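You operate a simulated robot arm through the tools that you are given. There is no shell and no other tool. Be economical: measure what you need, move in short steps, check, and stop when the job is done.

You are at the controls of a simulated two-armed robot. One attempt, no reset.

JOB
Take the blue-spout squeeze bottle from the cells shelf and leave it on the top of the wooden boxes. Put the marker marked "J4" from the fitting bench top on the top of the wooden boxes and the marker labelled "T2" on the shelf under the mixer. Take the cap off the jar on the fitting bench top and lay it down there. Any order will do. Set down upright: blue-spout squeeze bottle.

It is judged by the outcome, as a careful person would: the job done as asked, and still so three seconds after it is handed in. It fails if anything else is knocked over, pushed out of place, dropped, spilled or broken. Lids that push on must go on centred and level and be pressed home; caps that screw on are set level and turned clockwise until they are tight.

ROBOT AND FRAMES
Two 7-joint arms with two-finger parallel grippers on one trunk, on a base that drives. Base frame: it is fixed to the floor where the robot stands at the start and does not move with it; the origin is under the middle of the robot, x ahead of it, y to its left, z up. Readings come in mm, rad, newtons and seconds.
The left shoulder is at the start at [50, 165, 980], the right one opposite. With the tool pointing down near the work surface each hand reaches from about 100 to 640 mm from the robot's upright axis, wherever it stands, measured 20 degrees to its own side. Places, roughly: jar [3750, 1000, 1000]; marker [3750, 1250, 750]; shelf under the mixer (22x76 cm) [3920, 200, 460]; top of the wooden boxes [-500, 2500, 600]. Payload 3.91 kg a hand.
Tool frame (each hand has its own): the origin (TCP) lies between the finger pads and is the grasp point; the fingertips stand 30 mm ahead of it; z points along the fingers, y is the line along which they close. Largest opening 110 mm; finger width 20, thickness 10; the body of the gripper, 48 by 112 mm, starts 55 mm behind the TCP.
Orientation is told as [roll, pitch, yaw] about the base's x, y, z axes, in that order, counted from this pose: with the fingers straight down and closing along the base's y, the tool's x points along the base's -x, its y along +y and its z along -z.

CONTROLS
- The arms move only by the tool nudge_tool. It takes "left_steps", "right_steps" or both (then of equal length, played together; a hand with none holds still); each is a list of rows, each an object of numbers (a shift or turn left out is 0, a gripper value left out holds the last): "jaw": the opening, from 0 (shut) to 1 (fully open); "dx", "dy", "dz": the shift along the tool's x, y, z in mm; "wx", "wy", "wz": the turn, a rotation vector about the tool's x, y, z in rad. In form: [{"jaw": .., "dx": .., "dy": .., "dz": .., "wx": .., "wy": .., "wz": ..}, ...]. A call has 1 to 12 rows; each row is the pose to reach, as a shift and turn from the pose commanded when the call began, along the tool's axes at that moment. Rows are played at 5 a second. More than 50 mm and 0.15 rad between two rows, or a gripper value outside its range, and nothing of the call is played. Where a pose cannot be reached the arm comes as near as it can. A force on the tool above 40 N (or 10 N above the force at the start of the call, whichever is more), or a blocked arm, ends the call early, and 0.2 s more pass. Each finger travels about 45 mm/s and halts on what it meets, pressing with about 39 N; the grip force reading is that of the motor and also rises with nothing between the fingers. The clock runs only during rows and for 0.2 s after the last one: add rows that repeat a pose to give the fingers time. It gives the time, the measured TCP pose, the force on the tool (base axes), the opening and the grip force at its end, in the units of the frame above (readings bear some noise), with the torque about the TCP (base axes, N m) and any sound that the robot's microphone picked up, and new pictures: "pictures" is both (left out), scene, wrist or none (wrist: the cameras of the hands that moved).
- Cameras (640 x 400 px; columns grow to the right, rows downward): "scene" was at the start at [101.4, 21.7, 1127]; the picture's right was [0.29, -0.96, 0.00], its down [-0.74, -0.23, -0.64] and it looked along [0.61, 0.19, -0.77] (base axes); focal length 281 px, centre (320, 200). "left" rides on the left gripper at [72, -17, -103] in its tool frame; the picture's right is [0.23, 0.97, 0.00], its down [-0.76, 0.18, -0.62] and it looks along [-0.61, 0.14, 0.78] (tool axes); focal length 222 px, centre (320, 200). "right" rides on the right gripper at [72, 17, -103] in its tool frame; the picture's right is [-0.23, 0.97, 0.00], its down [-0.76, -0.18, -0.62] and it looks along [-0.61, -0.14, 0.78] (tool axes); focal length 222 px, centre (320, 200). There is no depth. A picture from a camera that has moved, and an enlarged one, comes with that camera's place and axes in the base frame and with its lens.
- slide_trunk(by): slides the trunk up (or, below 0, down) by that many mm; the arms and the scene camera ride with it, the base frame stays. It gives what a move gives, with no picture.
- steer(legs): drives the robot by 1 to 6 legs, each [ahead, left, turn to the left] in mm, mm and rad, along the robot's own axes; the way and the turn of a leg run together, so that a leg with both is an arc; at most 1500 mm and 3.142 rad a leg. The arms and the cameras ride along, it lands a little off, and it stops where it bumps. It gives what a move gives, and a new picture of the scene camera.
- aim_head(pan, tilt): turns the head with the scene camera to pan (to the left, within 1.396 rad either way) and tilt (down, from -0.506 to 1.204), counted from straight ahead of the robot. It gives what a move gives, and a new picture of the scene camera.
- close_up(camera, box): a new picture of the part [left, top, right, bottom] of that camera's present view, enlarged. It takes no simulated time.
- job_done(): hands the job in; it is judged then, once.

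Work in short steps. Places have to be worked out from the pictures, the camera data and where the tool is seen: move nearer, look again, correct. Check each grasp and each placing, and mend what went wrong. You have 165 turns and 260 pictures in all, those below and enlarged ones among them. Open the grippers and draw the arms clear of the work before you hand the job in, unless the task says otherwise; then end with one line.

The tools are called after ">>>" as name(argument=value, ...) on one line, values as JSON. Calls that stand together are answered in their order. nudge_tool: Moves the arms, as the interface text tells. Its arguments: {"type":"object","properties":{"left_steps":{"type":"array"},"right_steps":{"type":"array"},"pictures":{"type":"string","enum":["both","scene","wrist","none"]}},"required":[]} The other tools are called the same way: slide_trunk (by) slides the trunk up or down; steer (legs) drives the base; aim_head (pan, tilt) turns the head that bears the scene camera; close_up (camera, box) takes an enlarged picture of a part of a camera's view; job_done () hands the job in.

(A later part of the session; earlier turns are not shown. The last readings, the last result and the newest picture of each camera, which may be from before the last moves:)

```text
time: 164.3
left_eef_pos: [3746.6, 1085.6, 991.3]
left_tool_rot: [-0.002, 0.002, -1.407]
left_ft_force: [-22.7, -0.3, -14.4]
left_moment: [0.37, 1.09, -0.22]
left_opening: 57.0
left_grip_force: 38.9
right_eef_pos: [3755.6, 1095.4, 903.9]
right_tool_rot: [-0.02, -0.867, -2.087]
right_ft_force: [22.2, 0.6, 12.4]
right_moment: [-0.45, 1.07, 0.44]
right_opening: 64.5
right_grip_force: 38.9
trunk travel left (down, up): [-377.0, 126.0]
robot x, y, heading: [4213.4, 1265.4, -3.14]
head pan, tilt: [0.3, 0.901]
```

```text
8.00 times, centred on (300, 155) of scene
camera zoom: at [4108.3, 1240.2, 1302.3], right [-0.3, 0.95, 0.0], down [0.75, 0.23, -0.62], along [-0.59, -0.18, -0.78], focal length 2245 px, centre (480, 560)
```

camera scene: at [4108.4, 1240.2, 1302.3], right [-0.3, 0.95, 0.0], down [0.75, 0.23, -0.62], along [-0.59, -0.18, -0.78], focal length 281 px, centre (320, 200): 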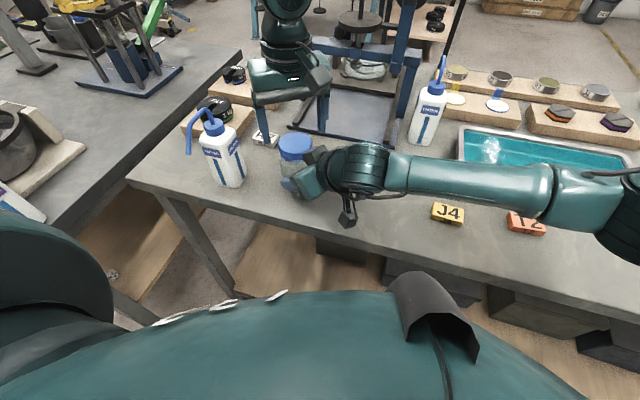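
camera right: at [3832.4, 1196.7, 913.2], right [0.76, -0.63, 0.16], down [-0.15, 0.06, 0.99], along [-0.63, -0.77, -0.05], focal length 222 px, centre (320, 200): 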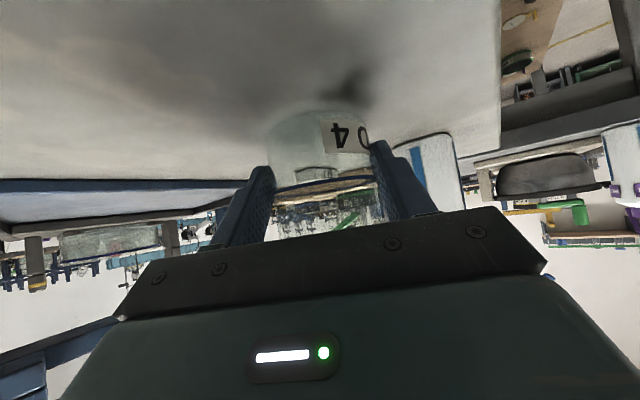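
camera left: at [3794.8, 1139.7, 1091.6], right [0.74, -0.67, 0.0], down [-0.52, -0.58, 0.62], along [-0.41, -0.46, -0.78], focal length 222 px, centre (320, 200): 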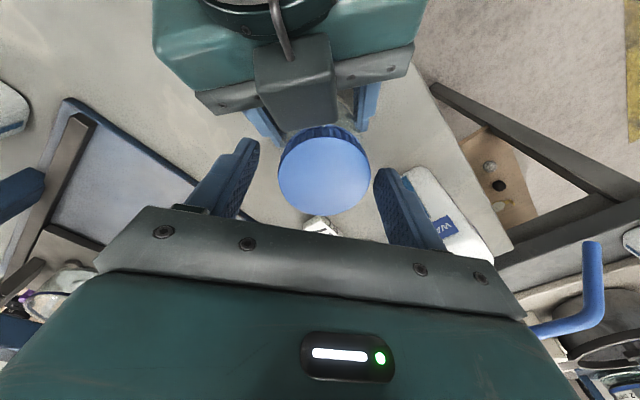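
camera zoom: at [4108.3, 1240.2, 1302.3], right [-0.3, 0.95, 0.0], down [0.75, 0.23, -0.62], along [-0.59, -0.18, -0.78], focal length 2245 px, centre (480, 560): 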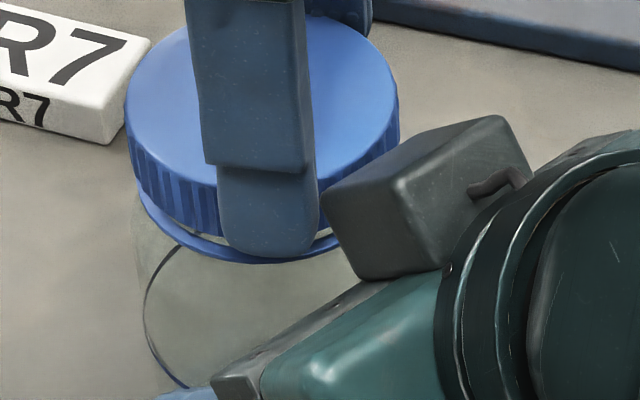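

The gap under the cap is growing, so it's unscrewing. Ratcheting back again.

>>> nudge_tool(left_steps=[{"dz": 2}, {"dz": 2, "jaw": 0.72}, {"dz": 2, "jaw": 0.72}, {"wz": 0.14, "dz": 2, "jaw": 0.72}, {"wz": 0.28, "dz": 2}, {"wz": 0.42, "dz": 2}, {"wz": 0.56, "dz": 2}, {"wz": 0.7, "dz": 2}, {"wz": 0.84, "dz": 2}, {"wz": 0.98, "dz": 2}, {"wz": 1.12, "dz": 2}], pictures="none")

>>> nudge_tool(left_steps=[{"dx": -1, "dy": -1, "jaw": 0.5}, {"dx": -1, "dy": -1, "jaw": 0.45}, {"dx": -1, "dy": -1, "jaw": 0.45}, {"dx": -1, "dy": -1, "wz": -0.12, "dz": -0.3}, {"dx": -1, "dy": -1, "wz": -0.25, "dz": -0.6}, {"dx": -1, "dy": -1, "wz": -0.38, "dz": -1}, {"dx": -1, "dy": -1, "wz": -0.5, "dz": -1.3}, {"dx": -1, "dy": -1, "wz": -0.63, "dz": -1.6}, {"dx": -1, "dy": -1, "wz": -0.75, "dz": -2}, {"dx": -1, "dy": -1, "wz": -0.88, "dz": -2.3}, {"dx": -1, "dy": -1, "wz": -1.0, "dz": -2.6}, {"dx": -1, "dy": -1, "wz": -1.12, "dz": -3}], pictures="none")

>>> close_up(camera="scene", box=[260, 130, 340, 180])

```text
time: 166.7
left_eef_pos: [3748.7, 1085.0, 989.0]
left_tool_rot: [0.002, 0.004, -2.531]
left_ft_force: [0.1, 0.3, 0.6]
left_moment: [0.06, 0.01, -0.01]
left_opening: 79.3
left_grip_force: 0.1
right_eef_pos: [3751.8, 1097.2, 901.6]
right_tool_rot: [-0.025, -0.862, -2.096]
right_ft_force: [-0.1, -0.2, -2.2]
right_moment: [0.04, -0.03, 0.01]
right_opening: 64.6
right_grip_force: 38.6
trunk travel left (down, up): [-377.0, 126.0]
robot x, y, heading: [4213.7, 1261.2, -3.138]
head pan, tilt: [0.3, 0.901]
```

```text
time: 169.3
left_eef_pos: [3745.4, 1086.0, 992.1]
left_tool_rot: [-0.002, 0.0, -1.405]
left_ft_force: [-17.8, -5.3, -15.4]
left_moment: [0.14, 1.06, -0.21]
left_opening: 57.6
left_grip_force: 39.2
right_eef_pos: [3755.2, 1095.5, 903.6]
right_tool_rot: [-0.023, -0.868, -2.088]
right_ft_force: [17.0, 5.7, 15.5]
right_moment: [-0.85, 0.64, 0.25]
right_opening: 64.4
right_grip_force: 39.1
trunk travel left (down, up): [-377.0, 126.0]
robot x, y, heading: [4209.6, 1264.6, -3.138]
head pan, tilt: [0.3, 0.901]
```

```text
8.00 times, centred on (300, 155) of scene
camera zoom: at [4108.3, 1240.2, 1302.3], right [-0.3, 0.95, 0.0], down [0.75, 0.23, -0.62], along [-0.59, -0.18, -0.78], focal length 2245 px, centre (480, 560)
```

zoom: 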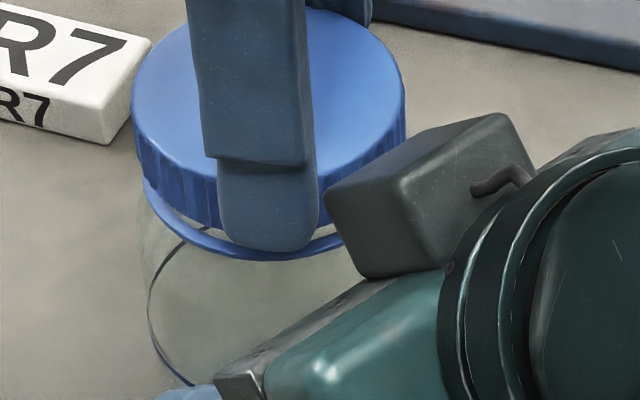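

About 3.4 rad done and the gap keeps widening. Another ratchet stroke, starting slightly higher.

>>> nudge_tool(left_steps=[{"dz": 1}, {"dz": 1, "jaw": 0.72}, {"dz": 1, "jaw": 0.72}, {"wz": 0.14, "dz": 1, "jaw": 0.72}, {"wz": 0.28, "dz": 1}, {"wz": 0.42, "dz": 1}, {"wz": 0.56, "dz": 1}, {"wz": 0.7, "dz": 1}, {"wz": 0.84, "dz": 1}, {"wz": 0.98, "dz": 1}, {"wz": 1.12, "dz": 1}], pictures="none")

>>> nudge_tool(left_steps=[{"jaw": 0.5}, {"jaw": 0.45}, {"jaw": 0.45}, {"wz": -0.12, "dz": -0.3}, {"wz": -0.25, "dz": -0.6}, {"wz": -0.38, "dz": -1}, {"wz": -0.5, "dz": -1.3}, {"wz": -0.63, "dz": -1.6}, {"wz": -0.75, "dz": -2}, {"wz": -0.88, "dz": -2.3}, {"wz": -1.0, "dz": -2.6}, {"wz": -1.12, "dz": -3}], pictures="none")

>>> close_up(camera="scene", box=[260, 130, 340, 180])

```text
time: 171.7
left_eef_pos: [3746.9, 1084.9, 991.2]
left_tool_rot: [0.002, 0.004, -2.531]
left_ft_force: [-0.8, 0.4, 0.1]
left_moment: [0.0, -0.02, 0.02]
left_opening: 79.1
left_grip_force: 0.1
right_eef_pos: [3752.7, 1098.4, 901.9]
right_tool_rot: [-0.025, -0.863, -2.095]
right_ft_force: [-0.3, 0.1, -1.5]
right_moment: [0.02, -0.03, 0.02]
right_opening: 64.4
right_grip_force: 38.9
trunk travel left (down, up): [-377.0, 126.0]
robot x, y, heading: [4210.0, 1262.9, -3.136]
head pan, tilt: [0.3, 0.901]
```

```text
time: 174.3
left_eef_pos: [3744.4, 1086.8, 994.2]
left_tool_rot: [-0.002, -0.001, -1.405]
left_ft_force: [-20.1, -3.7, -15.5]
left_moment: [0.23, 1.19, -0.18]
left_opening: 57.9
left_grip_force: 39.4
right_eef_pos: [3755.4, 1095.7, 903.4]
right_tool_rot: [-0.024, -0.865, -2.088]
right_ft_force: [19.5, 4.1, 13.0]
right_moment: [-0.72, 0.74, 0.34]
right_opening: 64.7
right_grip_force: 39.3
trunk travel left (down, up): [-377.0, 126.0]
robot x, y, heading: [4210.2, 1264.3, -3.142]
head pan, tilt: [0.3, 0.901]
```

```text
8.00 times, centred on (300, 155) of scene
camera zoom: at [4108.3, 1240.2, 1302.3], right [-0.3, 0.95, 0.0], down [0.75, 0.23, -0.62], along [-0.59, -0.18, -0.78], focal length 2245 px, centre (480, 560)
```

zoom: 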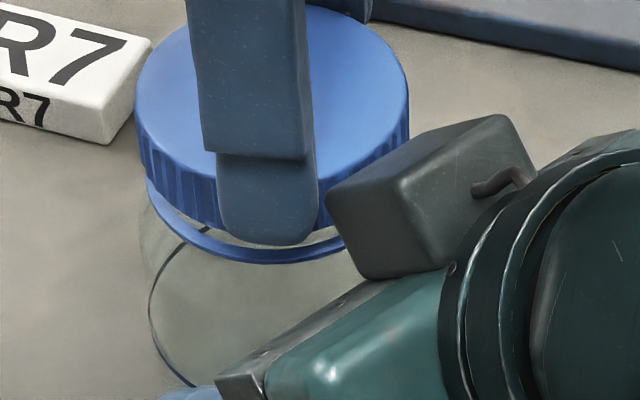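

Rising steadily. Next stroke.

>>> nudge_tool(left_steps=[{"dz": 1}, {"dz": 1, "jaw": 0.72}, {"dz": 1, "jaw": 0.72}, {"wz": 0.14, "dz": 1, "jaw": 0.72}, {"wz": 0.28, "dz": 1}, {"wz": 0.42, "dz": 1}, {"wz": 0.56, "dz": 1}, {"wz": 0.7, "dz": 1}, {"wz": 0.84, "dz": 1}, {"wz": 0.98, "dz": 1}, {"wz": 1.12, "dz": 1}], pictures="none")

>>> nudge_tool(left_steps=[{"jaw": 0.5}, {"jaw": 0.45}, {"jaw": 0.45}, {"wz": -0.12, "dz": -0.3}, {"wz": -0.25, "dz": -0.6}, {"wz": -0.38, "dz": -1}, {"wz": -0.5, "dz": -1.3}, {"wz": -0.63, "dz": -1.6}, {"wz": -0.75, "dz": -2}, {"wz": -0.88, "dz": -2.3}, {"wz": -1.0, "dz": -2.6}, {"wz": -1.12, "dz": -3}], pictures="none")

>>> nudge_tool(left_steps=[{"dz": -2}, {"dz": -4}], pictures="none")

>>> close_up(camera="scene", box=[260, 130, 340, 180])

```text
time: 176.7
left_eef_pos: [3746.8, 1086.5, 992.6]
left_tool_rot: [0.002, 0.004, -2.53]
left_ft_force: [0.3, 0.3, -0.9]
left_moment: [-0.04, 0.03, 0.03]
left_opening: 79.1
left_grip_force: 0.0
right_eef_pos: [3752.2, 1097.2, 901.5]
right_tool_rot: [-0.024, -0.862, -2.095]
right_ft_force: [-0.3, -0.5, -2.3]
right_moment: [0.04, -0.02, 0.0]
right_opening: 64.6
right_grip_force: 38.9
trunk travel left (down, up): [-377.0, 126.0]
robot x, y, heading: [4210.9, 1261.6, -3.14]
head pan, tilt: [0.3, 0.901]
```

```text
time: 179.3
left_eef_pos: [3745.4, 1085.9, 996.2]
left_tool_rot: [0.001, -0.001, -1.405]
left_ft_force: [-14.8, -6.9, -12.8]
left_moment: [0.08, 1.11, -0.13]
left_opening: 57.5
left_grip_force: 39.6
right_eef_pos: [3753.1, 1096.5, 903.3]
right_tool_rot: [-0.024, -0.866, -2.086]
right_ft_force: [14.8, 6.4, 11.8]
right_moment: [-0.82, 0.36, 0.21]
right_opening: 64.6
right_grip_force: 38.6
trunk travel left (down, up): [-377.0, 126.0]
robot x, y, heading: [4214.8, 1264.8, -3.14]
head pan, tilt: [0.3, 0.901]
```

```text
time: 179.9
left_eef_pos: [3747.1, 1085.0, 999.2]
left_tool_rot: [0.003, -0.001, -1.408]
left_ft_force: [-17.1, -3.0, -24.7]
left_moment: [0.05, 0.82, -0.09]
left_opening: 57.7
left_grip_force: 39.0
right_eef_pos: [3753.7, 1096.0, 905.4]
right_tool_rot: [-0.023, -0.869, -2.088]
right_ft_force: [17.3, 2.7, 23.5]
right_moment: [-0.59, 0.97, 0.2]
right_opening: 64.5
right_grip_force: 38.8
trunk travel left (down, up): [-377.0, 126.0]
robot x, y, heading: [4211.0, 1263.5, -3.141]
head pan, tilt: [0.3, 0.901]
```

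```text
8.00 times, centred on (300, 155) of scene
camera zoom: at [4108.3, 1240.2, 1302.3], right [-0.3, 0.95, 0.0], down [0.75, 0.23, -0.62], along [-0.59, -0.18, -0.78], focal length 2245 px, centre (480, 560)
```

zoom: 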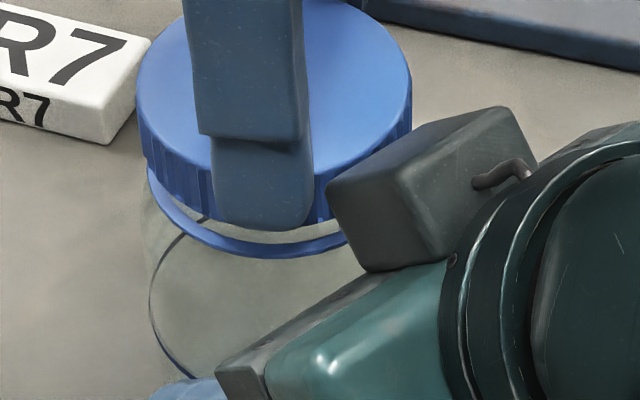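

Still threaded at about 5.6 rad. I'll go back down 4 mm and continue with another stroke.

>>> nudge_tool(left_steps=[{"dz": 5}, {"dz": 5, "jaw": 0.72}, {"dz": 5, "jaw": 0.72}, {"wz": 0.14, "dz": 5, "jaw": 0.72}, {"wz": 0.28, "dz": 5}, {"wz": 0.42, "dz": 5}, {"wz": 0.56, "dz": 5}, {"wz": 0.7, "dz": 5}, {"wz": 0.84, "dz": 5}, {"wz": 0.98, "dz": 5}, {"wz": 1.12, "dz": 5}], pictures="none")

>>> nudge_tool(left_steps=[{"jaw": 0.5}, {"jaw": 0.45}, {"jaw": 0.45}, {"wz": -0.12, "dz": -0.3}, {"wz": -0.25, "dz": -0.6}, {"wz": -0.38, "dz": -1}, {"wz": -0.5, "dz": -1.3}, {"wz": -0.63, "dz": -1.6}, {"wz": -0.75, "dz": -2}, {"wz": -0.88, "dz": -2.3}, {"wz": -1.0, "dz": -2.6}, {"wz": -1.12, "dz": -3}], pictures="none")

>>> nudge_tool(left_steps=[{"dz": -2}, {"dz": -4}], pictures="none")

>>> close_up(camera="scene", box=[260, 130, 340, 180])

```text
time: 182.3
left_eef_pos: [3747.5, 1084.9, 994.4]
left_tool_rot: [0.003, 0.003, -2.531]
left_ft_force: [0.1, -0.2, 0.5]
left_moment: [0.02, 0.0, 0.01]
left_opening: 78.9
left_grip_force: 0.0
right_eef_pos: [3753.3, 1097.0, 903.8]
right_tool_rot: [-0.024, -0.862, -2.094]
right_ft_force: [-0.3, 0.0, -1.3]
right_moment: [0.03, -0.01, 0.01]
right_opening: 64.5
right_grip_force: 38.5
trunk travel left (down, up): [-377.0, 126.0]
robot x, y, heading: [4209.5, 1262.0, -3.135]
head pan, tilt: [0.3, 0.901]
```

```text
time: 184.9
left_eef_pos: [3747.6, 1086.8, 999.8]
left_tool_rot: [0.0, 0.001, -1.407]
left_ft_force: [-6.0, 3.5, -0.6]
left_moment: [0.14, 0.25, -0.14]
left_opening: 57.6
left_grip_force: 39.1
right_eef_pos: [3754.0, 1096.9, 902.6]
right_tool_rot: [-0.023, -0.864, -2.089]
right_ft_force: [6.8, -3.7, -0.9]
right_moment: [0.24, 0.4, 0.23]
right_opening: 64.4
right_grip_force: 38.8
trunk travel left (down, up): [-377.0, 126.0]
robot x, y, heading: [4210.7, 1267.7, -3.137]
head pan, tilt: [0.3, 0.901]
```

```text
time: 185.5
left_eef_pos: [3745.5, 1085.6, 1002.7]
left_tool_rot: [0.002, 0.0, -1.405]
left_ft_force: [-12.6, 2.4, -9.0]
left_moment: [0.12, 0.22, -0.07]
left_opening: 58.0
left_grip_force: 38.9
right_eef_pos: [3754.4, 1094.6, 904.4]
right_tool_rot: [-0.024, -0.866, -2.089]
right_ft_force: [11.7, -2.9, 7.8]
right_moment: [0.08, 1.08, 0.27]
right_opening: 64.6
right_grip_force: 39.0
trunk travel left (down, up): [-377.0, 126.0]
robot x, y, heading: [4216.4, 1260.8, -3.138]
head pan, tilt: [0.3, 0.901]
```

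```text
8.00 times, centred on (300, 155) of scene
camera zoom: at [4108.3, 1240.2, 1302.3], right [-0.3, 0.95, 0.0], down [0.75, 0.23, -0.62], along [-0.59, -0.18, -0.78], focal length 2245 px, centre (480, 560)
```

zoom: 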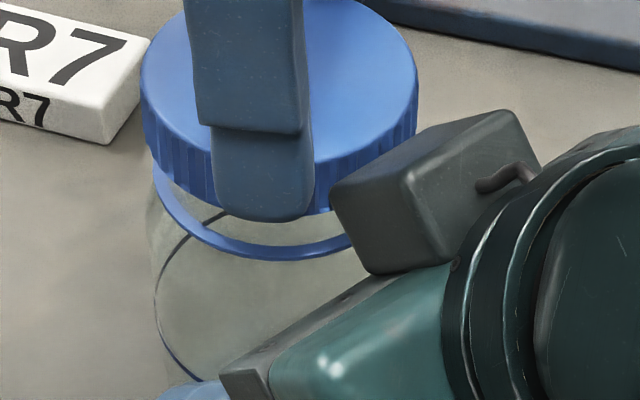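

The downward pull fell to nearly zero, so the thread may be out. I'll lift further, 12 mm.

>>> nudge_tool(left_steps=[{"dz": -3}, {"dz": -6}, {"dz": -9}, {"dz": -12}], pictures="none")

>>> close_up(camera="scene", box=[260, 130, 340, 180])

```text
time: 186.5
left_eef_pos: [3746.5, 1085.4, 1012.9]
left_tool_rot: [0.005, 0.0, -1.408]
left_ft_force: [0.6, -0.3, -0.2]
left_moment: [-0.02, -0.01, 0.04]
left_opening: 57.8
left_grip_force: 38.7
right_eef_pos: [3752.3, 1097.2, 901.2]
right_tool_rot: [-0.026, -0.86, -2.097]
right_ft_force: [0.4, 0.0, -1.8]
right_moment: [0.06, 0.06, 0.03]
right_opening: 64.5
right_grip_force: 38.8
trunk travel left (down, up): [-377.0, 126.0]
robot x, y, heading: [4209.4, 1266.5, -3.142]
head pan, tilt: [0.3, 0.901]
```

```text
8.00 times, centred on (300, 155) of scene
camera zoom: at [4108.3, 1240.3, 1302.3], right [-0.3, 0.95, 0.0], down [0.75, 0.23, -0.62], along [-0.59, -0.18, -0.78], focal length 2245 px, centre (480, 560)
```

zoom: 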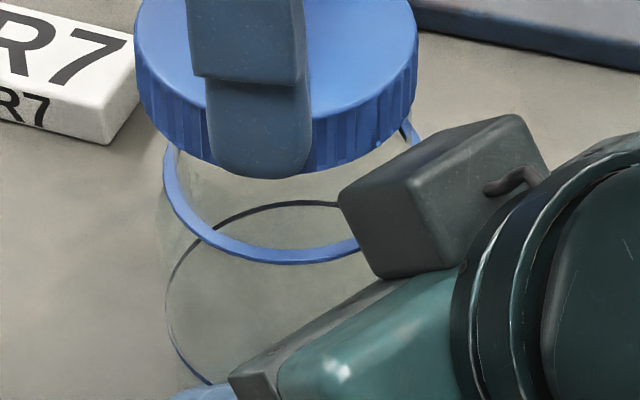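

The cap is off. I'll lift it clear, then open the right hand and back it away from the jar.

>>> nudge_tool(left_steps=[{"dz": -25}, {"dz": -50}, {"dz": -70}, {"dz": -70}, {"dz": -70}, {"dz": -70}, {"dz": -70}, {"dz": -70}, {"dz": -70}], right_steps=[{"dz": 0}, {"dz": 0}, {"dz": 0}, {"jaw": 0.75}, {"jaw": 0.9}, {"jaw": 1.0}, {"dz": -30}, {"dz": -65}, {"dz": -100}])

```text
time: 188.5
left_eef_pos: [3746.7, 1084.9, 1082.5]
left_tool_rot: [0.002, 0.001, -1.408]
left_ft_force: [-0.5, -0.1, -0.3]
left_moment: [0.01, 0.01, 0.03]
left_opening: 57.8
left_grip_force: 39.2
right_eef_pos: [3792.7, 1163.1, 968.8]
right_tool_rot: [-0.025, -0.863, -2.096]
right_ft_force: [-0.3, 0.4, 0.3]
right_moment: [-0.01, -0.02, 0.0]
right_opening: 110.0
right_grip_force: 0.0
trunk travel left (down, up): [-377.0, 126.0]
robot x, y, heading: [4209.8, 1264.1, -3.146]
head pan, tilt: [0.3, 0.901]
camera scene: at [4108.7, 1240.6, 1302.3], right [-0.3, 0.95, 0.0], down [0.75, 0.23, -0.62], along [-0.59, -0.19, -0.78], focal length 281 px, centre (320, 200)
camera right: at [3872.6, 1262.0, 979.4], right [0.76, -0.63, 0.16], down [-0.15, 0.07, 0.99], along [-0.63, -0.77, -0.05], focal length 222 px, centre (320, 200)
camera left: at [3717.9, 1153.7, 1187.3], right [0.92, 0.38, 0.0], down [0.3, -0.72, 0.62], along [0.24, -0.58, -0.78], focal length 222 px, centre (320, 200)
```

scene: 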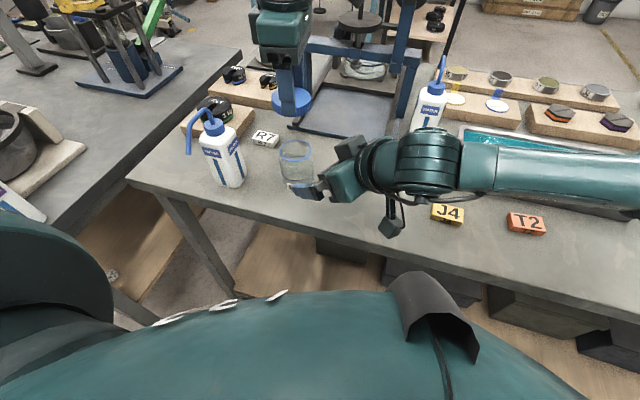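
right: 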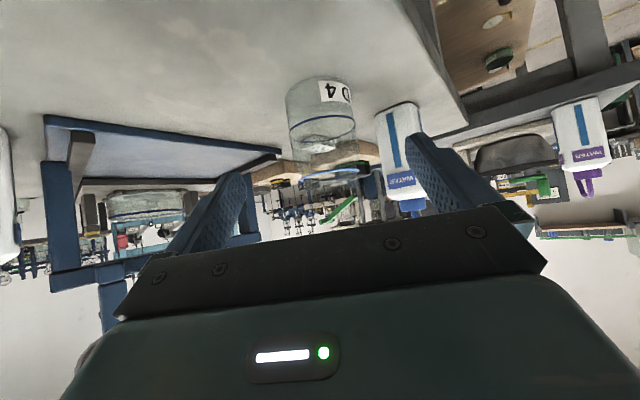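
left: 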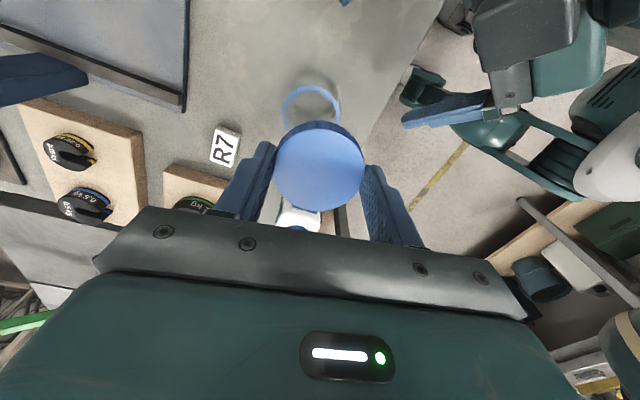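

Jar open, cap in the left hand. Moving the right hand up and over toward the markers while levelling it back to vertical.

>>> nudge_tool(right_steps=[{"dx": 5, "dy": -13, "dz": -29, "wy": 0.145}, {"dx": 9, "dy": -26, "dz": -58, "wy": 0.29}, {"dx": 14, "dy": -39, "dz": -87, "wy": 0.435}, {"dx": 18, "dy": -52, "dz": -116, "wy": 0.58}, {"dx": 23, "dy": -65, "dz": -145, "wy": 0.725}, {"dx": 27, "dy": -77, "dz": -172, "wy": 0.865}], pictures="both")

```text
time: 189.9
left_eef_pos: [3746.2, 1085.9, 1083.5]
left_tool_rot: [0.005, 0.0, -1.409]
left_ft_force: [0.8, 0.8, 0.7]
left_moment: [0.0, 0.02, -0.01]
left_opening: 58.1
left_grip_force: 39.0
right_eef_pos: [3805.8, 1328.9, 1062.7]
right_tool_rot: [-0.016, 0.002, -2.112]
right_ft_force: [0.4, -0.8, 0.7]
right_moment: [-0.03, 0.01, 0.01]
right_opening: 110.2
right_grip_force: 0.1
trunk travel left (down, up): [-377.0, 126.0]
robot x, y, heading: [4208.0, 1262.1, -3.14]
head pan, tilt: [0.3, 0.901]
camera scene: at [4108.4, 1240.2, 1302.3], right [-0.3, 0.95, 0.0], down [0.75, 0.23, -0.62], along [-0.59, -0.18, -0.78], focal length 281 px, centre (320, 200)
camera right: at [3858.4, 1380.8, 1164.3], right [0.72, -0.7, -0.02], down [-0.54, -0.57, 0.62], along [-0.44, -0.44, -0.78], focal length 222 px, centre (320, 200)
```

scene: 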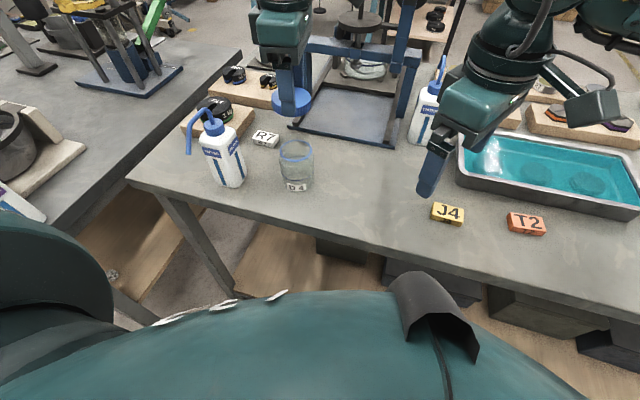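
right: 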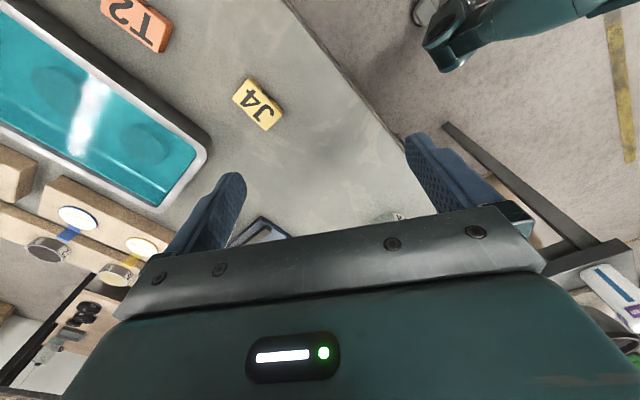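

Moving the cap over clear bench at about [3735, 1190], then lowering the trunk 100 mm so the left hand can reach down.

>>> nudge_tool(left_steps=[{"dx": 35, "dy": 2}, {"dx": 70, "dy": 4}, {"dx": 104, "dy": 6}, {"dx": 104, "dy": 6}], pictures="none")

>>> slide_trunk(by=-100)

>>> aim_head(pan=0.1, tilt=0.9)

```text
time: 190.9
left_eef_pos: [3763.8, 1141.5, 1082.1]
left_tool_rot: [0.001, 0.003, -1.409]
left_ft_force: [0.1, 0.0, -0.3]
left_moment: [-0.01, 0.03, -0.01]
left_opening: 58.0
left_grip_force: 38.8
left hand out of reach, approached as far as the arm can: row 2, 3, 4
right_eef_pos: [3804.9, 1327.3, 1061.6]
right_tool_rot: [-0.015, 0.004, -2.11]
right_ft_force: [-0.7, 0.1, 0.0]
right_moment: [0.03, 0.0, -0.01]
right_opening: 110.1
right_grip_force: 0.1
trunk travel left (down, up): [-377.0, 126.0]
robot x, y, heading: [4210.2, 1265.0, -3.137]
head pan, tilt: [0.3, 0.901]
```

```text
time: 192.2
left_eef_pos: [3763.3, 1140.6, 982.8]
left_tool_rot: [0.003, 0.0, -1.409]
left_ft_force: [0.0, 1.5, 0.1]
left_moment: [0.0, -0.01, -0.01]
left_opening: 57.7
left_grip_force: 39.3
right_eef_pos: [3805.9, 1326.8, 962.4]
right_tool_rot: [-0.015, 0.003, -2.111]
right_ft_force: [-0.5, -0.2, -0.1]
right_moment: [-0.01, -0.03, 0.04]
right_opening: 109.8
right_grip_force: 0.0
trunk travel left (down, up): [-277.0, 226.0]
robot x, y, heading: [4209.8, 1263.8, -3.139]
head pan, tilt: [0.3, 0.901]
```

```text
time: 192.9
left_eef_pos: [3764.3, 1141.1, 982.7]
left_tool_rot: [0.001, 0.002, -1.41]
left_ft_force: [0.5, -0.2, 0.3]
left_moment: [0.02, 0.0, -0.02]
left_opening: 57.9
left_grip_force: 39.1
right_eef_pos: [3805.4, 1328.8, 960.8]
right_tool_rot: [-0.015, 0.003, -2.111]
right_ft_force: [0.0, -0.4, -0.6]
right_moment: [0.02, -0.03, 0.03]
right_opening: 109.9
right_grip_force: 0.1
trunk travel left (down, up): [-277.0, 226.0]
robot x, y, heading: [4210.3, 1263.2, -3.139]
head pan, tilt: [0.099, 0.901]
camera scene: at [4105.4, 1255.0, 1202.3], right [-0.1, 0.99, 0.0], down [0.78, 0.08, -0.62], along [-0.62, -0.06, -0.78], focal length 281 px, centre (320, 200)
```

scene: 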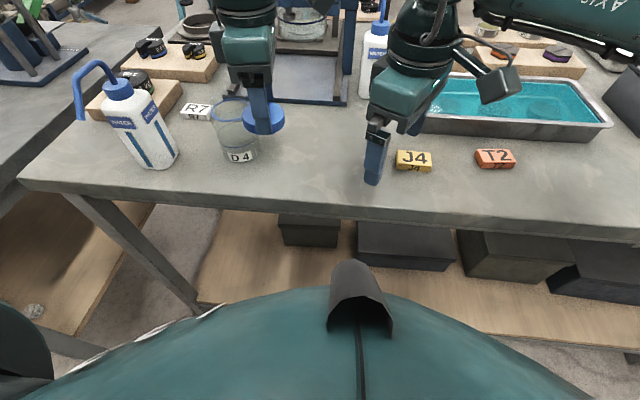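

The cap hangs close beside the jar without contact. I'll move it straight +y, away from the jar.

>>> nudge_tool(left_steps=[{"dx": 20, "dy": 3.3}, {"dx": 40, "dy": 6.6}, {"dx": 58, "dy": 9.5}, {"dx": 58, "dy": 9.5}], pictures="scene")

```text
time: 193.9
left_eef_pos: [3782.3, 1151.0, 981.8]
left_tool_rot: [0.002, 0.002, -1.408]
left_ft_force: [-0.1, -0.5, -0.4]
left_moment: [0.01, 0.02, 0.0]
left_opening: 57.9
left_grip_force: 39.1
left hand out of reach, approached as far as the arm can: row 1, 2, 3, 4
right_eef_pos: [3804.2, 1327.4, 961.4]
right_tool_rot: [-0.016, 0.002, -2.111]
right_ft_force: [0.1, 1.1, 0.3]
right_moment: [-0.03, 0.02, -0.01]
right_opening: 109.8
right_grip_force: 0.1
trunk travel left (down, up): [-277.0, 226.0]
robot x, y, heading: [4211.7, 1264.1, -3.134]
head pan, tilt: [0.099, 0.901]
camera scene: at [4105.4, 1255.1, 1202.3], right [-0.1, 0.99, 0.0], down [0.78, 0.08, -0.62], along [-0.62, -0.06, -0.78], focal length 281 px, centre (320, 200)
```

scene: 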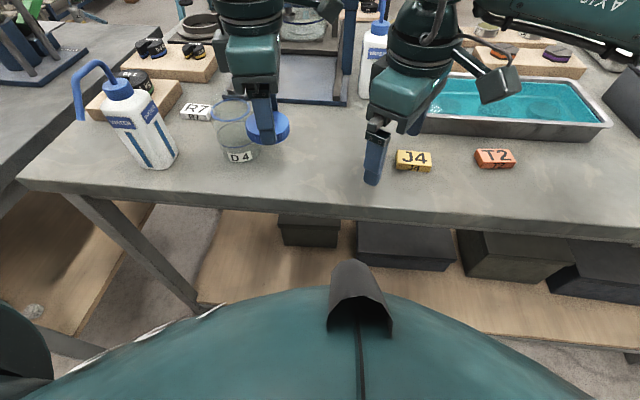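

The hand's yaw is limiting its reach, so I'll rotate it back toward neutral with the cap and then move +y.

>>> nudge_tool(left_steps=[{"wz": 0.14}, {"wz": 0.28}, {"wz": 0.42}, {"wz": 0.56}, {"wz": 0.7}, {"wz": 0.84}, {"wz": 0.98}, {"wz": 1.12}, {"wz": 1.26, "dx": 15}, {"wz": 1.4, "dx": 35}, {"wz": 1.54, "dx": 50}], pictures="scene")

```text
time: 196.3
left_eef_pos: [3795.2, 1157.6, 978.7]
left_tool_rot: [-0.005, 0.0, -2.952]
left_ft_force: [-0.7, 0.7, -0.4]
left_moment: [0.02, -0.01, 0.0]
left_opening: 57.7
left_grip_force: 39.1
left hand out of reach, approached as far as the arm can: row 9, 10, 11
right_eef_pos: [3805.8, 1328.0, 960.4]
right_tool_rot: [-0.015, 0.002, -2.112]
right_ft_force: [-0.5, 0.6, 0.2]
right_moment: [0.02, 0.01, 0.02]
right_opening: 110.1
right_grip_force: 0.1
trunk travel left (down, up): [-277.0, 226.0]
robot x, y, heading: [4211.3, 1263.4, -3.137]
head pan, tilt: [0.099, 0.901]
camera scene: at [4105.4, 1255.1, 1202.3], right [-0.1, 0.99, 0.0], down [0.78, 0.08, -0.62], along [-0.62, -0.06, -0.78], focal length 281 px, centre (320, 200)
```

scene: 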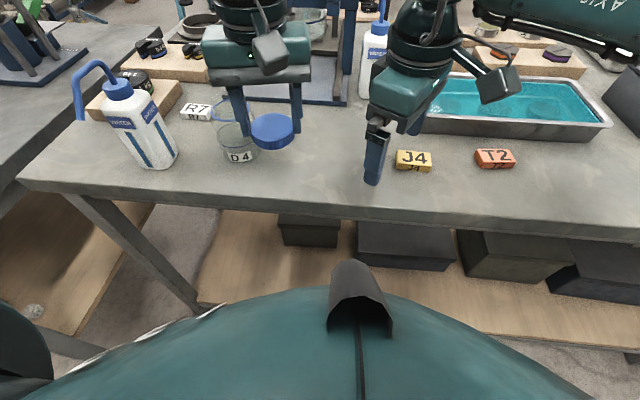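

The left hand can't go further inward when it's low. So I'll pull the cap back to x ≈ 3772 here, raise the right hand, and lower the cap with the trunk.

>>> nudge_tool(left_steps=[{"dx": -11, "dy": -2}, {"dx": -22, "dy": -4}, {"dx": -22, "dy": -4}], right_steps=[{"dz": -35}, {"dz": -70}, {"dz": -100}], pictures="wrist")

```text
time: 197.1
left_eef_pos: [3775.3, 1149.2, 980.3]
left_tool_rot: [-0.001, 0.001, -2.95]
left_ft_force: [0.2, -0.2, 0.6]
left_moment: [0.01, 0.0, 0.02]
left_opening: 57.8
left_grip_force: 39.1
left hand out of reach, approached as far as the arm can: row 1, 2, 3
right_eef_pos: [3807.3, 1328.2, 1063.2]
right_tool_rot: [-0.017, 0.006, -2.113]
right_ft_force: [-1.3, 0.3, -0.2]
right_moment: [-0.03, 0.0, -0.03]
right_opening: 110.0
right_grip_force: 0.0
trunk travel left (down, up): [-277.0, 226.0]
robot x, y, heading: [4212.5, 1261.4, -3.14]
head pan, tilt: [0.099, 0.901]
camera right: at [3860.3, 1379.5, 1164.1], right [0.72, -0.7, -0.02], down [-0.54, -0.57, 0.62], along [-0.44, -0.44, -0.78], focal length 222 px, centre (320, 200)
camera left: at [3843.6, 1177.8, 1084.2], right [0.41, -0.91, 0.0], down [-0.71, -0.32, 0.62], along [-0.57, -0.25, -0.78], focal length 222 px, centre (320, 200)
```

right: 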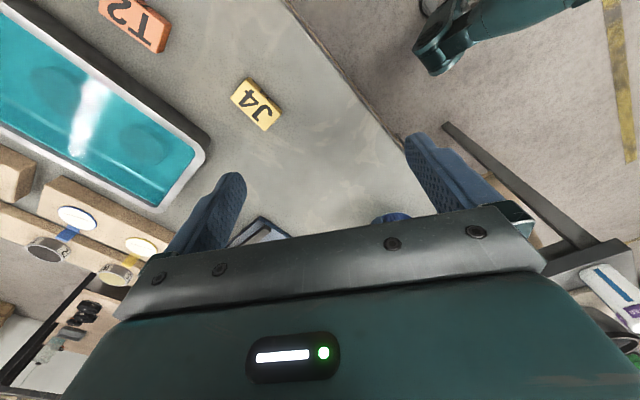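
left: 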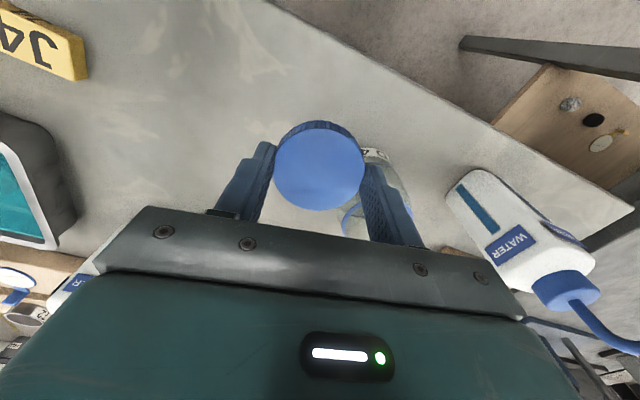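

The finger would be too near the jar when it opens. I'll sidestep the whole robot 70 mm toward +y with the cap still high.

>>> steer(legs=[[0, -70, 0]])

>>> slide_trunk(by=-55)

>>> close_up(camera="scene", box=[160, 60, 400, 210])

```text
time: 198.2
left_eef_pos: [3776.0, 1218.0, 981.3]
left_tool_rot: [0.0, 0.002, -2.949]
left_ft_force: [-0.8, 0.5, 0.1]
left_moment: [-0.03, -0.04, 0.0]
left_opening: 57.9
left_grip_force: 39.0
right_eef_pos: [3806.2, 1397.4, 1061.5]
right_tool_rot: [-0.016, 0.002, -2.113]
right_ft_force: [0.0, -1.4, 0.2]
right_moment: [-0.01, 0.03, -0.01]
right_opening: 109.6
right_grip_force: 0.1
trunk travel left (down, up): [-277.0, 226.0]
robot x, y, heading: [4210.3, 1330.7, -3.141]
head pan, tilt: [0.099, 0.901]
camera scene: at [4105.2, 1325.3, 1202.3], right [-0.1, 0.99, 0.0], down [0.78, 0.08, -0.62], along [-0.62, -0.06, -0.78], focal length 281 px, centre (320, 200)
```

scene: 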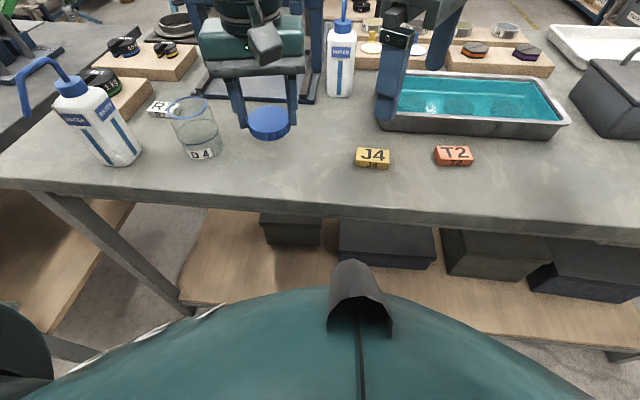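

```text
time: 199.1
left_eef_pos: [3775.7, 1217.2, 925.4]
left_tool_rot: [-0.005, 0.001, -2.95]
left_ft_force: [-0.2, 0.0, 0.8]
left_moment: [0.0, -0.01, -0.02]
left_opening: 57.9
left_grip_force: 38.6
right_eef_pos: [3806.7, 1396.3, 1005.4]
right_tool_rot: [-0.014, 0.002, -2.112]
right_ft_force: [-0.4, 0.1, -0.2]
right_moment: [-0.01, -0.01, -0.01]
right_opening: 109.9
right_grip_force: 0.0
trunk travel left (down, up): [-222.0, 281.0]
robot x, y, heading: [4212.7, 1335.3, -3.14]
head pan, tilt: [0.099, 0.901]
```

```text
2.67 times, centred on (280, 135) of scene
camera zoom: at [4105.4, 1324.7, 1147.3], right [-0.1, 0.99, 0.0], down [0.78, 0.08, -0.62], along [-0.62, -0.06, -0.78], focal length 748 px, centre (427, 373)
```

zoom: 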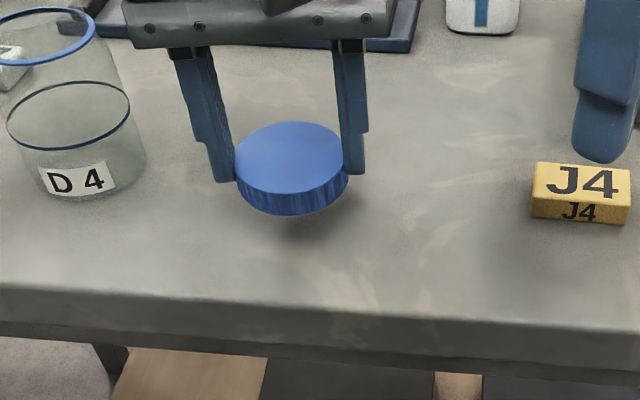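

The cap is level and about 20 mm above the bench. I'll lower it in small trunk steps until contact.

>>> slide_trunk(by=-16)

>>> slide_trunk(by=-4)

>>> slide_trunk(by=-3)

>>> close_up(camera="scene", box=[160, 40, 400, 190])

```text
time: 199.7
left_eef_pos: [3777.5, 1217.5, 908.3]
left_tool_rot: [-0.001, 0.001, -2.948]
left_ft_force: [0.0, 0.2, -0.7]
left_moment: [0.01, -0.01, -0.01]
left_opening: 57.7
left_grip_force: 38.9
right_eef_pos: [3807.4, 1396.3, 990.8]
right_tool_rot: [-0.015, 0.001, -2.112]
right_ft_force: [-0.4, -0.2, 0.2]
right_moment: [-0.03, 0.02, -0.02]
right_opening: 109.9
right_grip_force: 0.1
trunk travel left (down, up): [-206.0, 297.0]
robot x, y, heading: [4214.3, 1334.6, -3.137]
head pan, tilt: [0.099, 0.901]
```

```text
time: 200.3
left_eef_pos: [3776.0, 1217.3, 905.1]
left_tool_rot: [-0.001, 0.003, -2.947]
left_ft_force: [0.5, 0.4, 0.0]
left_moment: [0.02, -0.01, -0.01]
left_opening: 57.5
left_grip_force: 38.7
right_eef_pos: [3806.4, 1396.9, 986.4]
right_tool_rot: [-0.016, 0.002, -2.113]
right_ft_force: [-0.1, -0.6, 1.4]
right_moment: [0.03, -0.01, -0.01]
right_opening: 110.0
right_grip_force: 0.2
trunk travel left (down, up): [-202.0, 301.0]
robot x, y, heading: [4209.4, 1334.3, -3.135]
head pan, tilt: [0.099, 0.901]
```

```text
time: 200.8
left_eef_pos: [3775.4, 1216.7, 902.9]
left_tool_rot: [-0.002, 0.002, -2.947]
left_ft_force: [0.4, -0.7, 0.0]
left_moment: [-0.04, -0.02, 0.03]
left_opening: 57.7
left_grip_force: 39.0
right_eef_pos: [3806.5, 1397.1, 983.4]
right_tool_rot: [-0.015, 0.003, -2.113]
right_ft_force: [0.6, 0.3, -0.5]
right_moment: [0.0, -0.01, 0.01]
right_opening: 110.0
right_grip_force: 0.1
trunk travel left (down, up): [-199.0, 304.0]
robot x, y, heading: [4209.6, 1333.3, -3.138]
head pan, tilt: [0.099, 0.901]
```

```text
2.67 times, centred on (280, 115) of scene
camera zoom: at [4105.3, 1324.7, 1124.3], right [-0.1, 0.99, 0.0], down [0.78, 0.08, -0.62], along [-0.62, -0.06, -0.78], focal length 748 px, centre (427, 427)
```

zoom: 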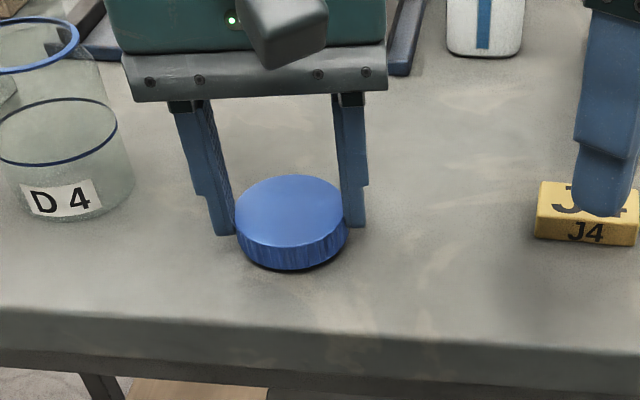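

Almost there but no contact force yet; continuing in small steps.

>>> slide_trunk(by=-4)

>>> slide_trunk(by=-3)

>>> close_up(camera="scene", box=[200, 60, 320, 135])

```text
time: 201.3
left_eef_pos: [3775.9, 1217.0, 899.1]
left_tool_rot: [-0.001, 0.002, -2.948]
left_ft_force: [-0.7, 0.8, 0.3]
left_moment: [0.02, -0.04, -0.01]
left_opening: 58.0
left_grip_force: 38.8
right_eef_pos: [3805.5, 1396.0, 978.8]
right_tool_rot: [-0.015, 0.001, -2.111]
right_ft_force: [0.2, -0.7, -0.2]
right_moment: [0.01, 0.01, -0.01]
right_opening: 109.8
right_grip_force: 0.0
trunk travel left (down, up): [-195.0, 308.0]
robot x, y, heading: [4211.3, 1334.5, -3.137]
head pan, tilt: [0.099, 0.901]
```

```text
time: 201.8
left_eef_pos: [3775.7, 1218.1, 898.9]
left_tool_rot: [-0.006, -0.002, -2.947]
left_ft_force: [-1.4, -1.7, 18.1]
left_moment: [-0.02, -0.43, -0.05]
left_opening: 57.9
left_grip_force: 38.6
right_eef_pos: [3806.6, 1397.4, 977.8]
right_tool_rot: [-0.018, 0.001, -2.112]
right_ft_force: [-0.3, -0.1, -0.2]
right_moment: [0.01, 0.0, -0.01]
right_opening: 110.0
right_grip_force: 0.0
trunk travel left (down, up): [-192.0, 311.0]
robot x, y, heading: [4207.0, 1333.3, -3.137]
head pan, tilt: [0.099, 0.901]
```

```text
5.33 times, centred on (260, 98) of scene
camera zoom: at [4106.2, 1324.8, 1117.7], right [-0.1, 0.99, 0.0], down [0.78, 0.08, -0.62], along [-0.62, -0.06, -0.78], focal length 1497 px, centre (640, 747)
```

zoom: 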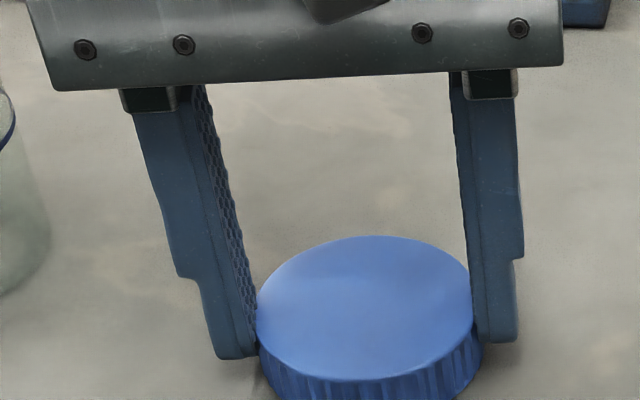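

The cap is on the bench (18 N). I'll release it and lift the left hand.

>>> nudge_tool(left_steps=[{"dz": -1, "jaw": 0.65}, {"dz": -1, "jaw": 0.7}, {"dz": -1, "jaw": 0.7}, {"dz": -30}, {"dz": -70}, {"dz": -110}], pictures="scene")

>>> close_up(camera="scene", box=[200, 70, 520, 270])

```text
time: 203.2
left_eef_pos: [3779.7, 1207.5, 967.1]
left_tool_rot: [-0.005, 0.0, -2.948]
left_ft_force: [0.2, 1.0, 0.2]
left_moment: [-0.02, 0.01, 0.01]
left_opening: 77.2
left_grip_force: 0.1
left hand out of reach, approached as far as the arm can: row 5, 6
right_eef_pos: [3805.9, 1397.0, 977.1]
right_tool_rot: [-0.016, 0.003, -2.112]
right_ft_force: [-0.1, 0.2, -0.5]
right_moment: [0.0, -0.03, 0.0]
right_opening: 110.0
right_grip_force: 0.0
trunk travel left (down, up): [-192.0, 311.0]
robot x, y, heading: [4211.8, 1334.6, -3.139]
head pan, tilt: [0.099, 0.901]
camera scene: at [4105.0, 1324.6, 1117.2], right [-0.1, 0.99, 0.0], down [0.78, 0.08, -0.62], along [-0.62, -0.06, -0.78], focal length 281 px, centre (320, 200)
```

scene: 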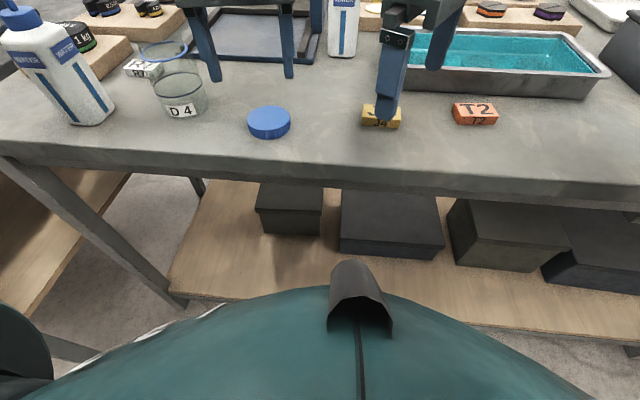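

```text
2.00 times, centred on (360, 170) of scene
camera zoom: at [4105.0, 1324.6, 1117.2], right [-0.1, 0.99, 0.0], down [0.78, 0.08, -0.62], along [-0.62, -0.06, -0.78], focal length 561 px, centre (240, 260)
```

zoom: 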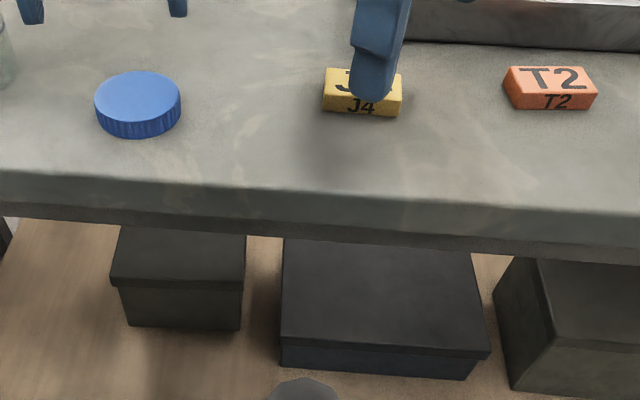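

The cap lies flat on the bench. Next is T2: I'll bring the right hand across and yaw it to face -x, then tilt it 50° so the marker can later go under the table at the same tilt.

>>> nudge_tool(right_steps=[{"dx": 13, "dy": -6, "dz": -5, "wz": 0.147}, {"dx": 27, "dy": -12, "dz": -10, "wz": 0.294}, {"dx": 41, "dy": -18, "dz": -15, "wz": 0.44}, {"dx": 55, "dy": -24, "dz": -20, "wz": 0.587}, {"dx": 69, "dy": -30, "dz": -23, "wz": 0.734}, {"dx": 83, "dy": -36, "dz": -23, "wz": 0.88}, {"dx": 95, "dy": -41, "dz": -23, "wz": 1.027}], pictures="none")

>>> nudge_tool(right_steps=[{"wy": -0.145}, {"wy": -0.29}, {"wy": -0.435}, {"wy": -0.58}, {"wy": -0.725}, {"wy": -0.87}])

```text
time: 204.8
left_eef_pos: [3780.4, 1209.6, 967.1]
left_tool_rot: [-0.005, 0.001, -2.948]
left_ft_force: [-0.7, -0.3, 0.4]
left_moment: [-0.02, 0.02, 0.01]
left_opening: 76.9
left_grip_force: 0.0
right_eef_pos: [3821.4, 1498.8, 1000.7]
right_tool_rot: [-0.01, -0.013, -3.136]
right_ft_force: [-0.9, 0.2, 0.5]
right_moment: [-0.03, 0.01, 0.0]
right_opening: 110.1
right_grip_force: 0.0
trunk travel left (down, up): [-192.0, 311.0]
robot x, y, heading: [4209.8, 1332.9, -3.14]
head pan, tilt: [0.099, 0.901]
```

```text
time: 206.2
left_eef_pos: [3780.2, 1209.3, 967.8]
left_tool_rot: [-0.006, 0.002, -2.949]
left_ft_force: [0.1, 0.5, -0.6]
left_moment: [-0.03, 0.0, 0.01]
left_opening: 76.8
left_grip_force: 0.1
right_eef_pos: [3820.4, 1498.0, 999.7]
right_tool_rot: [-0.017, -0.886, -3.126]
right_ft_force: [-0.1, -0.1, 0.2]
right_moment: [-0.03, 0.01, -0.02]
right_opening: 110.1
right_grip_force: 0.1
trunk travel left (down, up): [-192.0, 311.0]
robot x, y, heading: [4210.4, 1336.7, -3.136]
head pan, tilt: [0.099, 0.901]
camera scene: at [4105.3, 1324.7, 1117.3], right [-0.1, 0.99, 0.0], down [0.78, 0.08, -0.62], along [-0.62, -0.06, -0.78], focal length 281 px, centre (320, 200)
camera right: at [3946.7, 1482.4, 1008.7], right [-0.14, -0.98, 0.17], down [0.0, 0.17, 0.99], along [-0.99, 0.14, -0.02], focal length 222 px, centre (320, 200)
```

scene: 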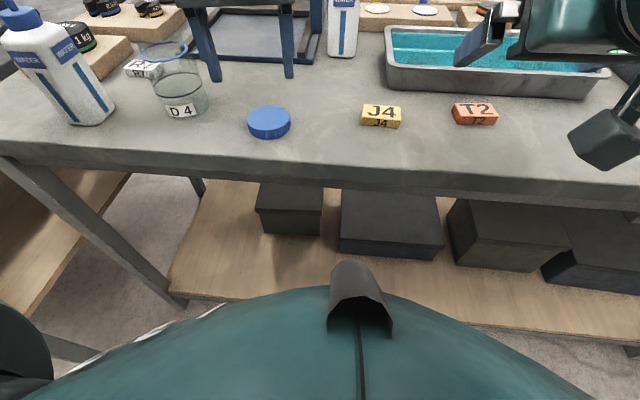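
right: 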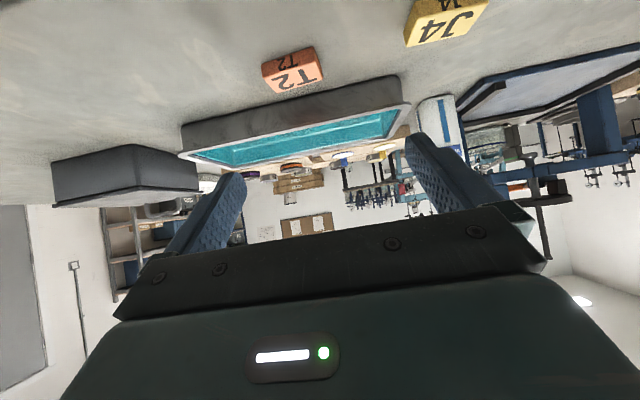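

T2 is at about [3735, 1516]. I'll approach it along the tilted axis, stopping about 20 mm short for a look.

>>> nudge_tool(right_steps=[{"dx": 20, "dy": -9, "dz": 26, "jaw": 0.85}, {"dx": 40, "dy": -18.5, "dz": 53}, {"dx": 40, "dy": -19, "dz": 80}, {"dx": 40, "dy": -19, "dz": 103}, {"dx": 40, "dy": -19, "dz": 103}])

>>> close_up(camera="scene", box=[400, 50, 560, 150])

```text
time: 207.4
left_eef_pos: [3780.0, 1208.0, 966.4]
left_tool_rot: [-0.005, 0.002, -2.947]
left_ft_force: [0.0, 0.0, 0.1]
left_moment: [0.0, 0.01, -0.03]
left_opening: 76.9
left_grip_force: 0.1
right_eef_pos: [3765.8, 1517.9, 903.3]
right_tool_rot: [-0.016, -0.883, -3.127]
right_ft_force: [0.2, 0.3, 0.7]
right_moment: [0.01, 0.0, 0.02]
right_opening: 93.7
right_grip_force: 0.1
trunk travel left (down, up): [-192.0, 311.0]
robot x, y, heading: [4211.4, 1333.5, -3.135]
head pan, tilt: [0.099, 0.901]
camera scene: at [4105.2, 1324.7, 1117.3], right [-0.1, 0.99, 0.0], down [0.78, 0.08, -0.62], along [-0.62, -0.06, -0.78], focal length 281 px, centre (320, 200)
camera right: at [3892.1, 1502.3, 912.4], right [-0.14, -0.98, 0.17], down [0.0, 0.17, 0.99], along [-0.99, 0.14, -0.03], focal length 222 px, centre (320, 200)
```

scene: 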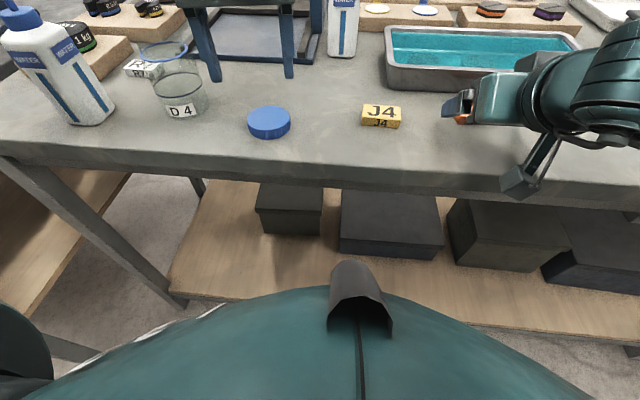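
right: 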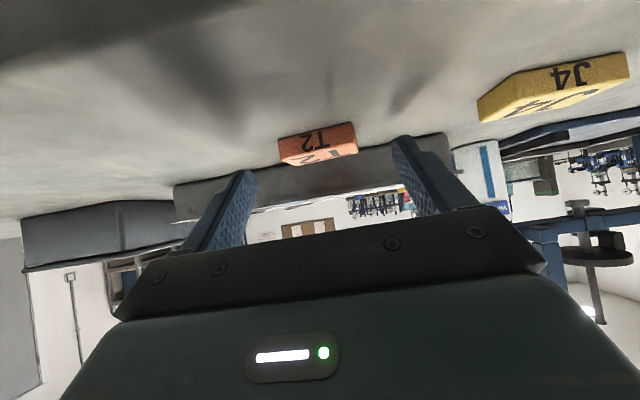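

```text
4.00 times, centred on (480, 100) of scene
camera zoom: at [4105.2, 1324.7, 1117.3], right [-0.1, 0.99, 0.0], down [0.78, 0.08, -0.62], along [-0.62, -0.06, -0.78], focal length 1123 px, centre (-320, 600)
```

zoom: 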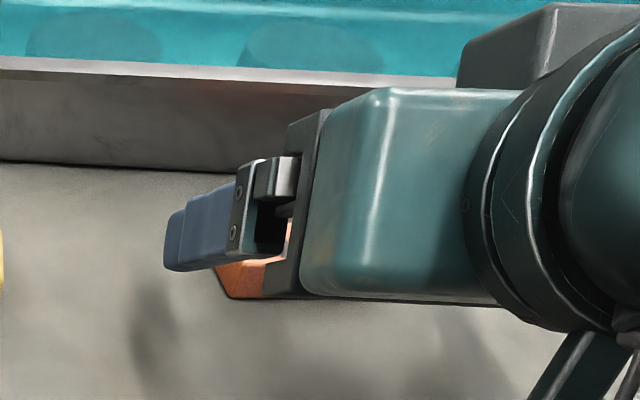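

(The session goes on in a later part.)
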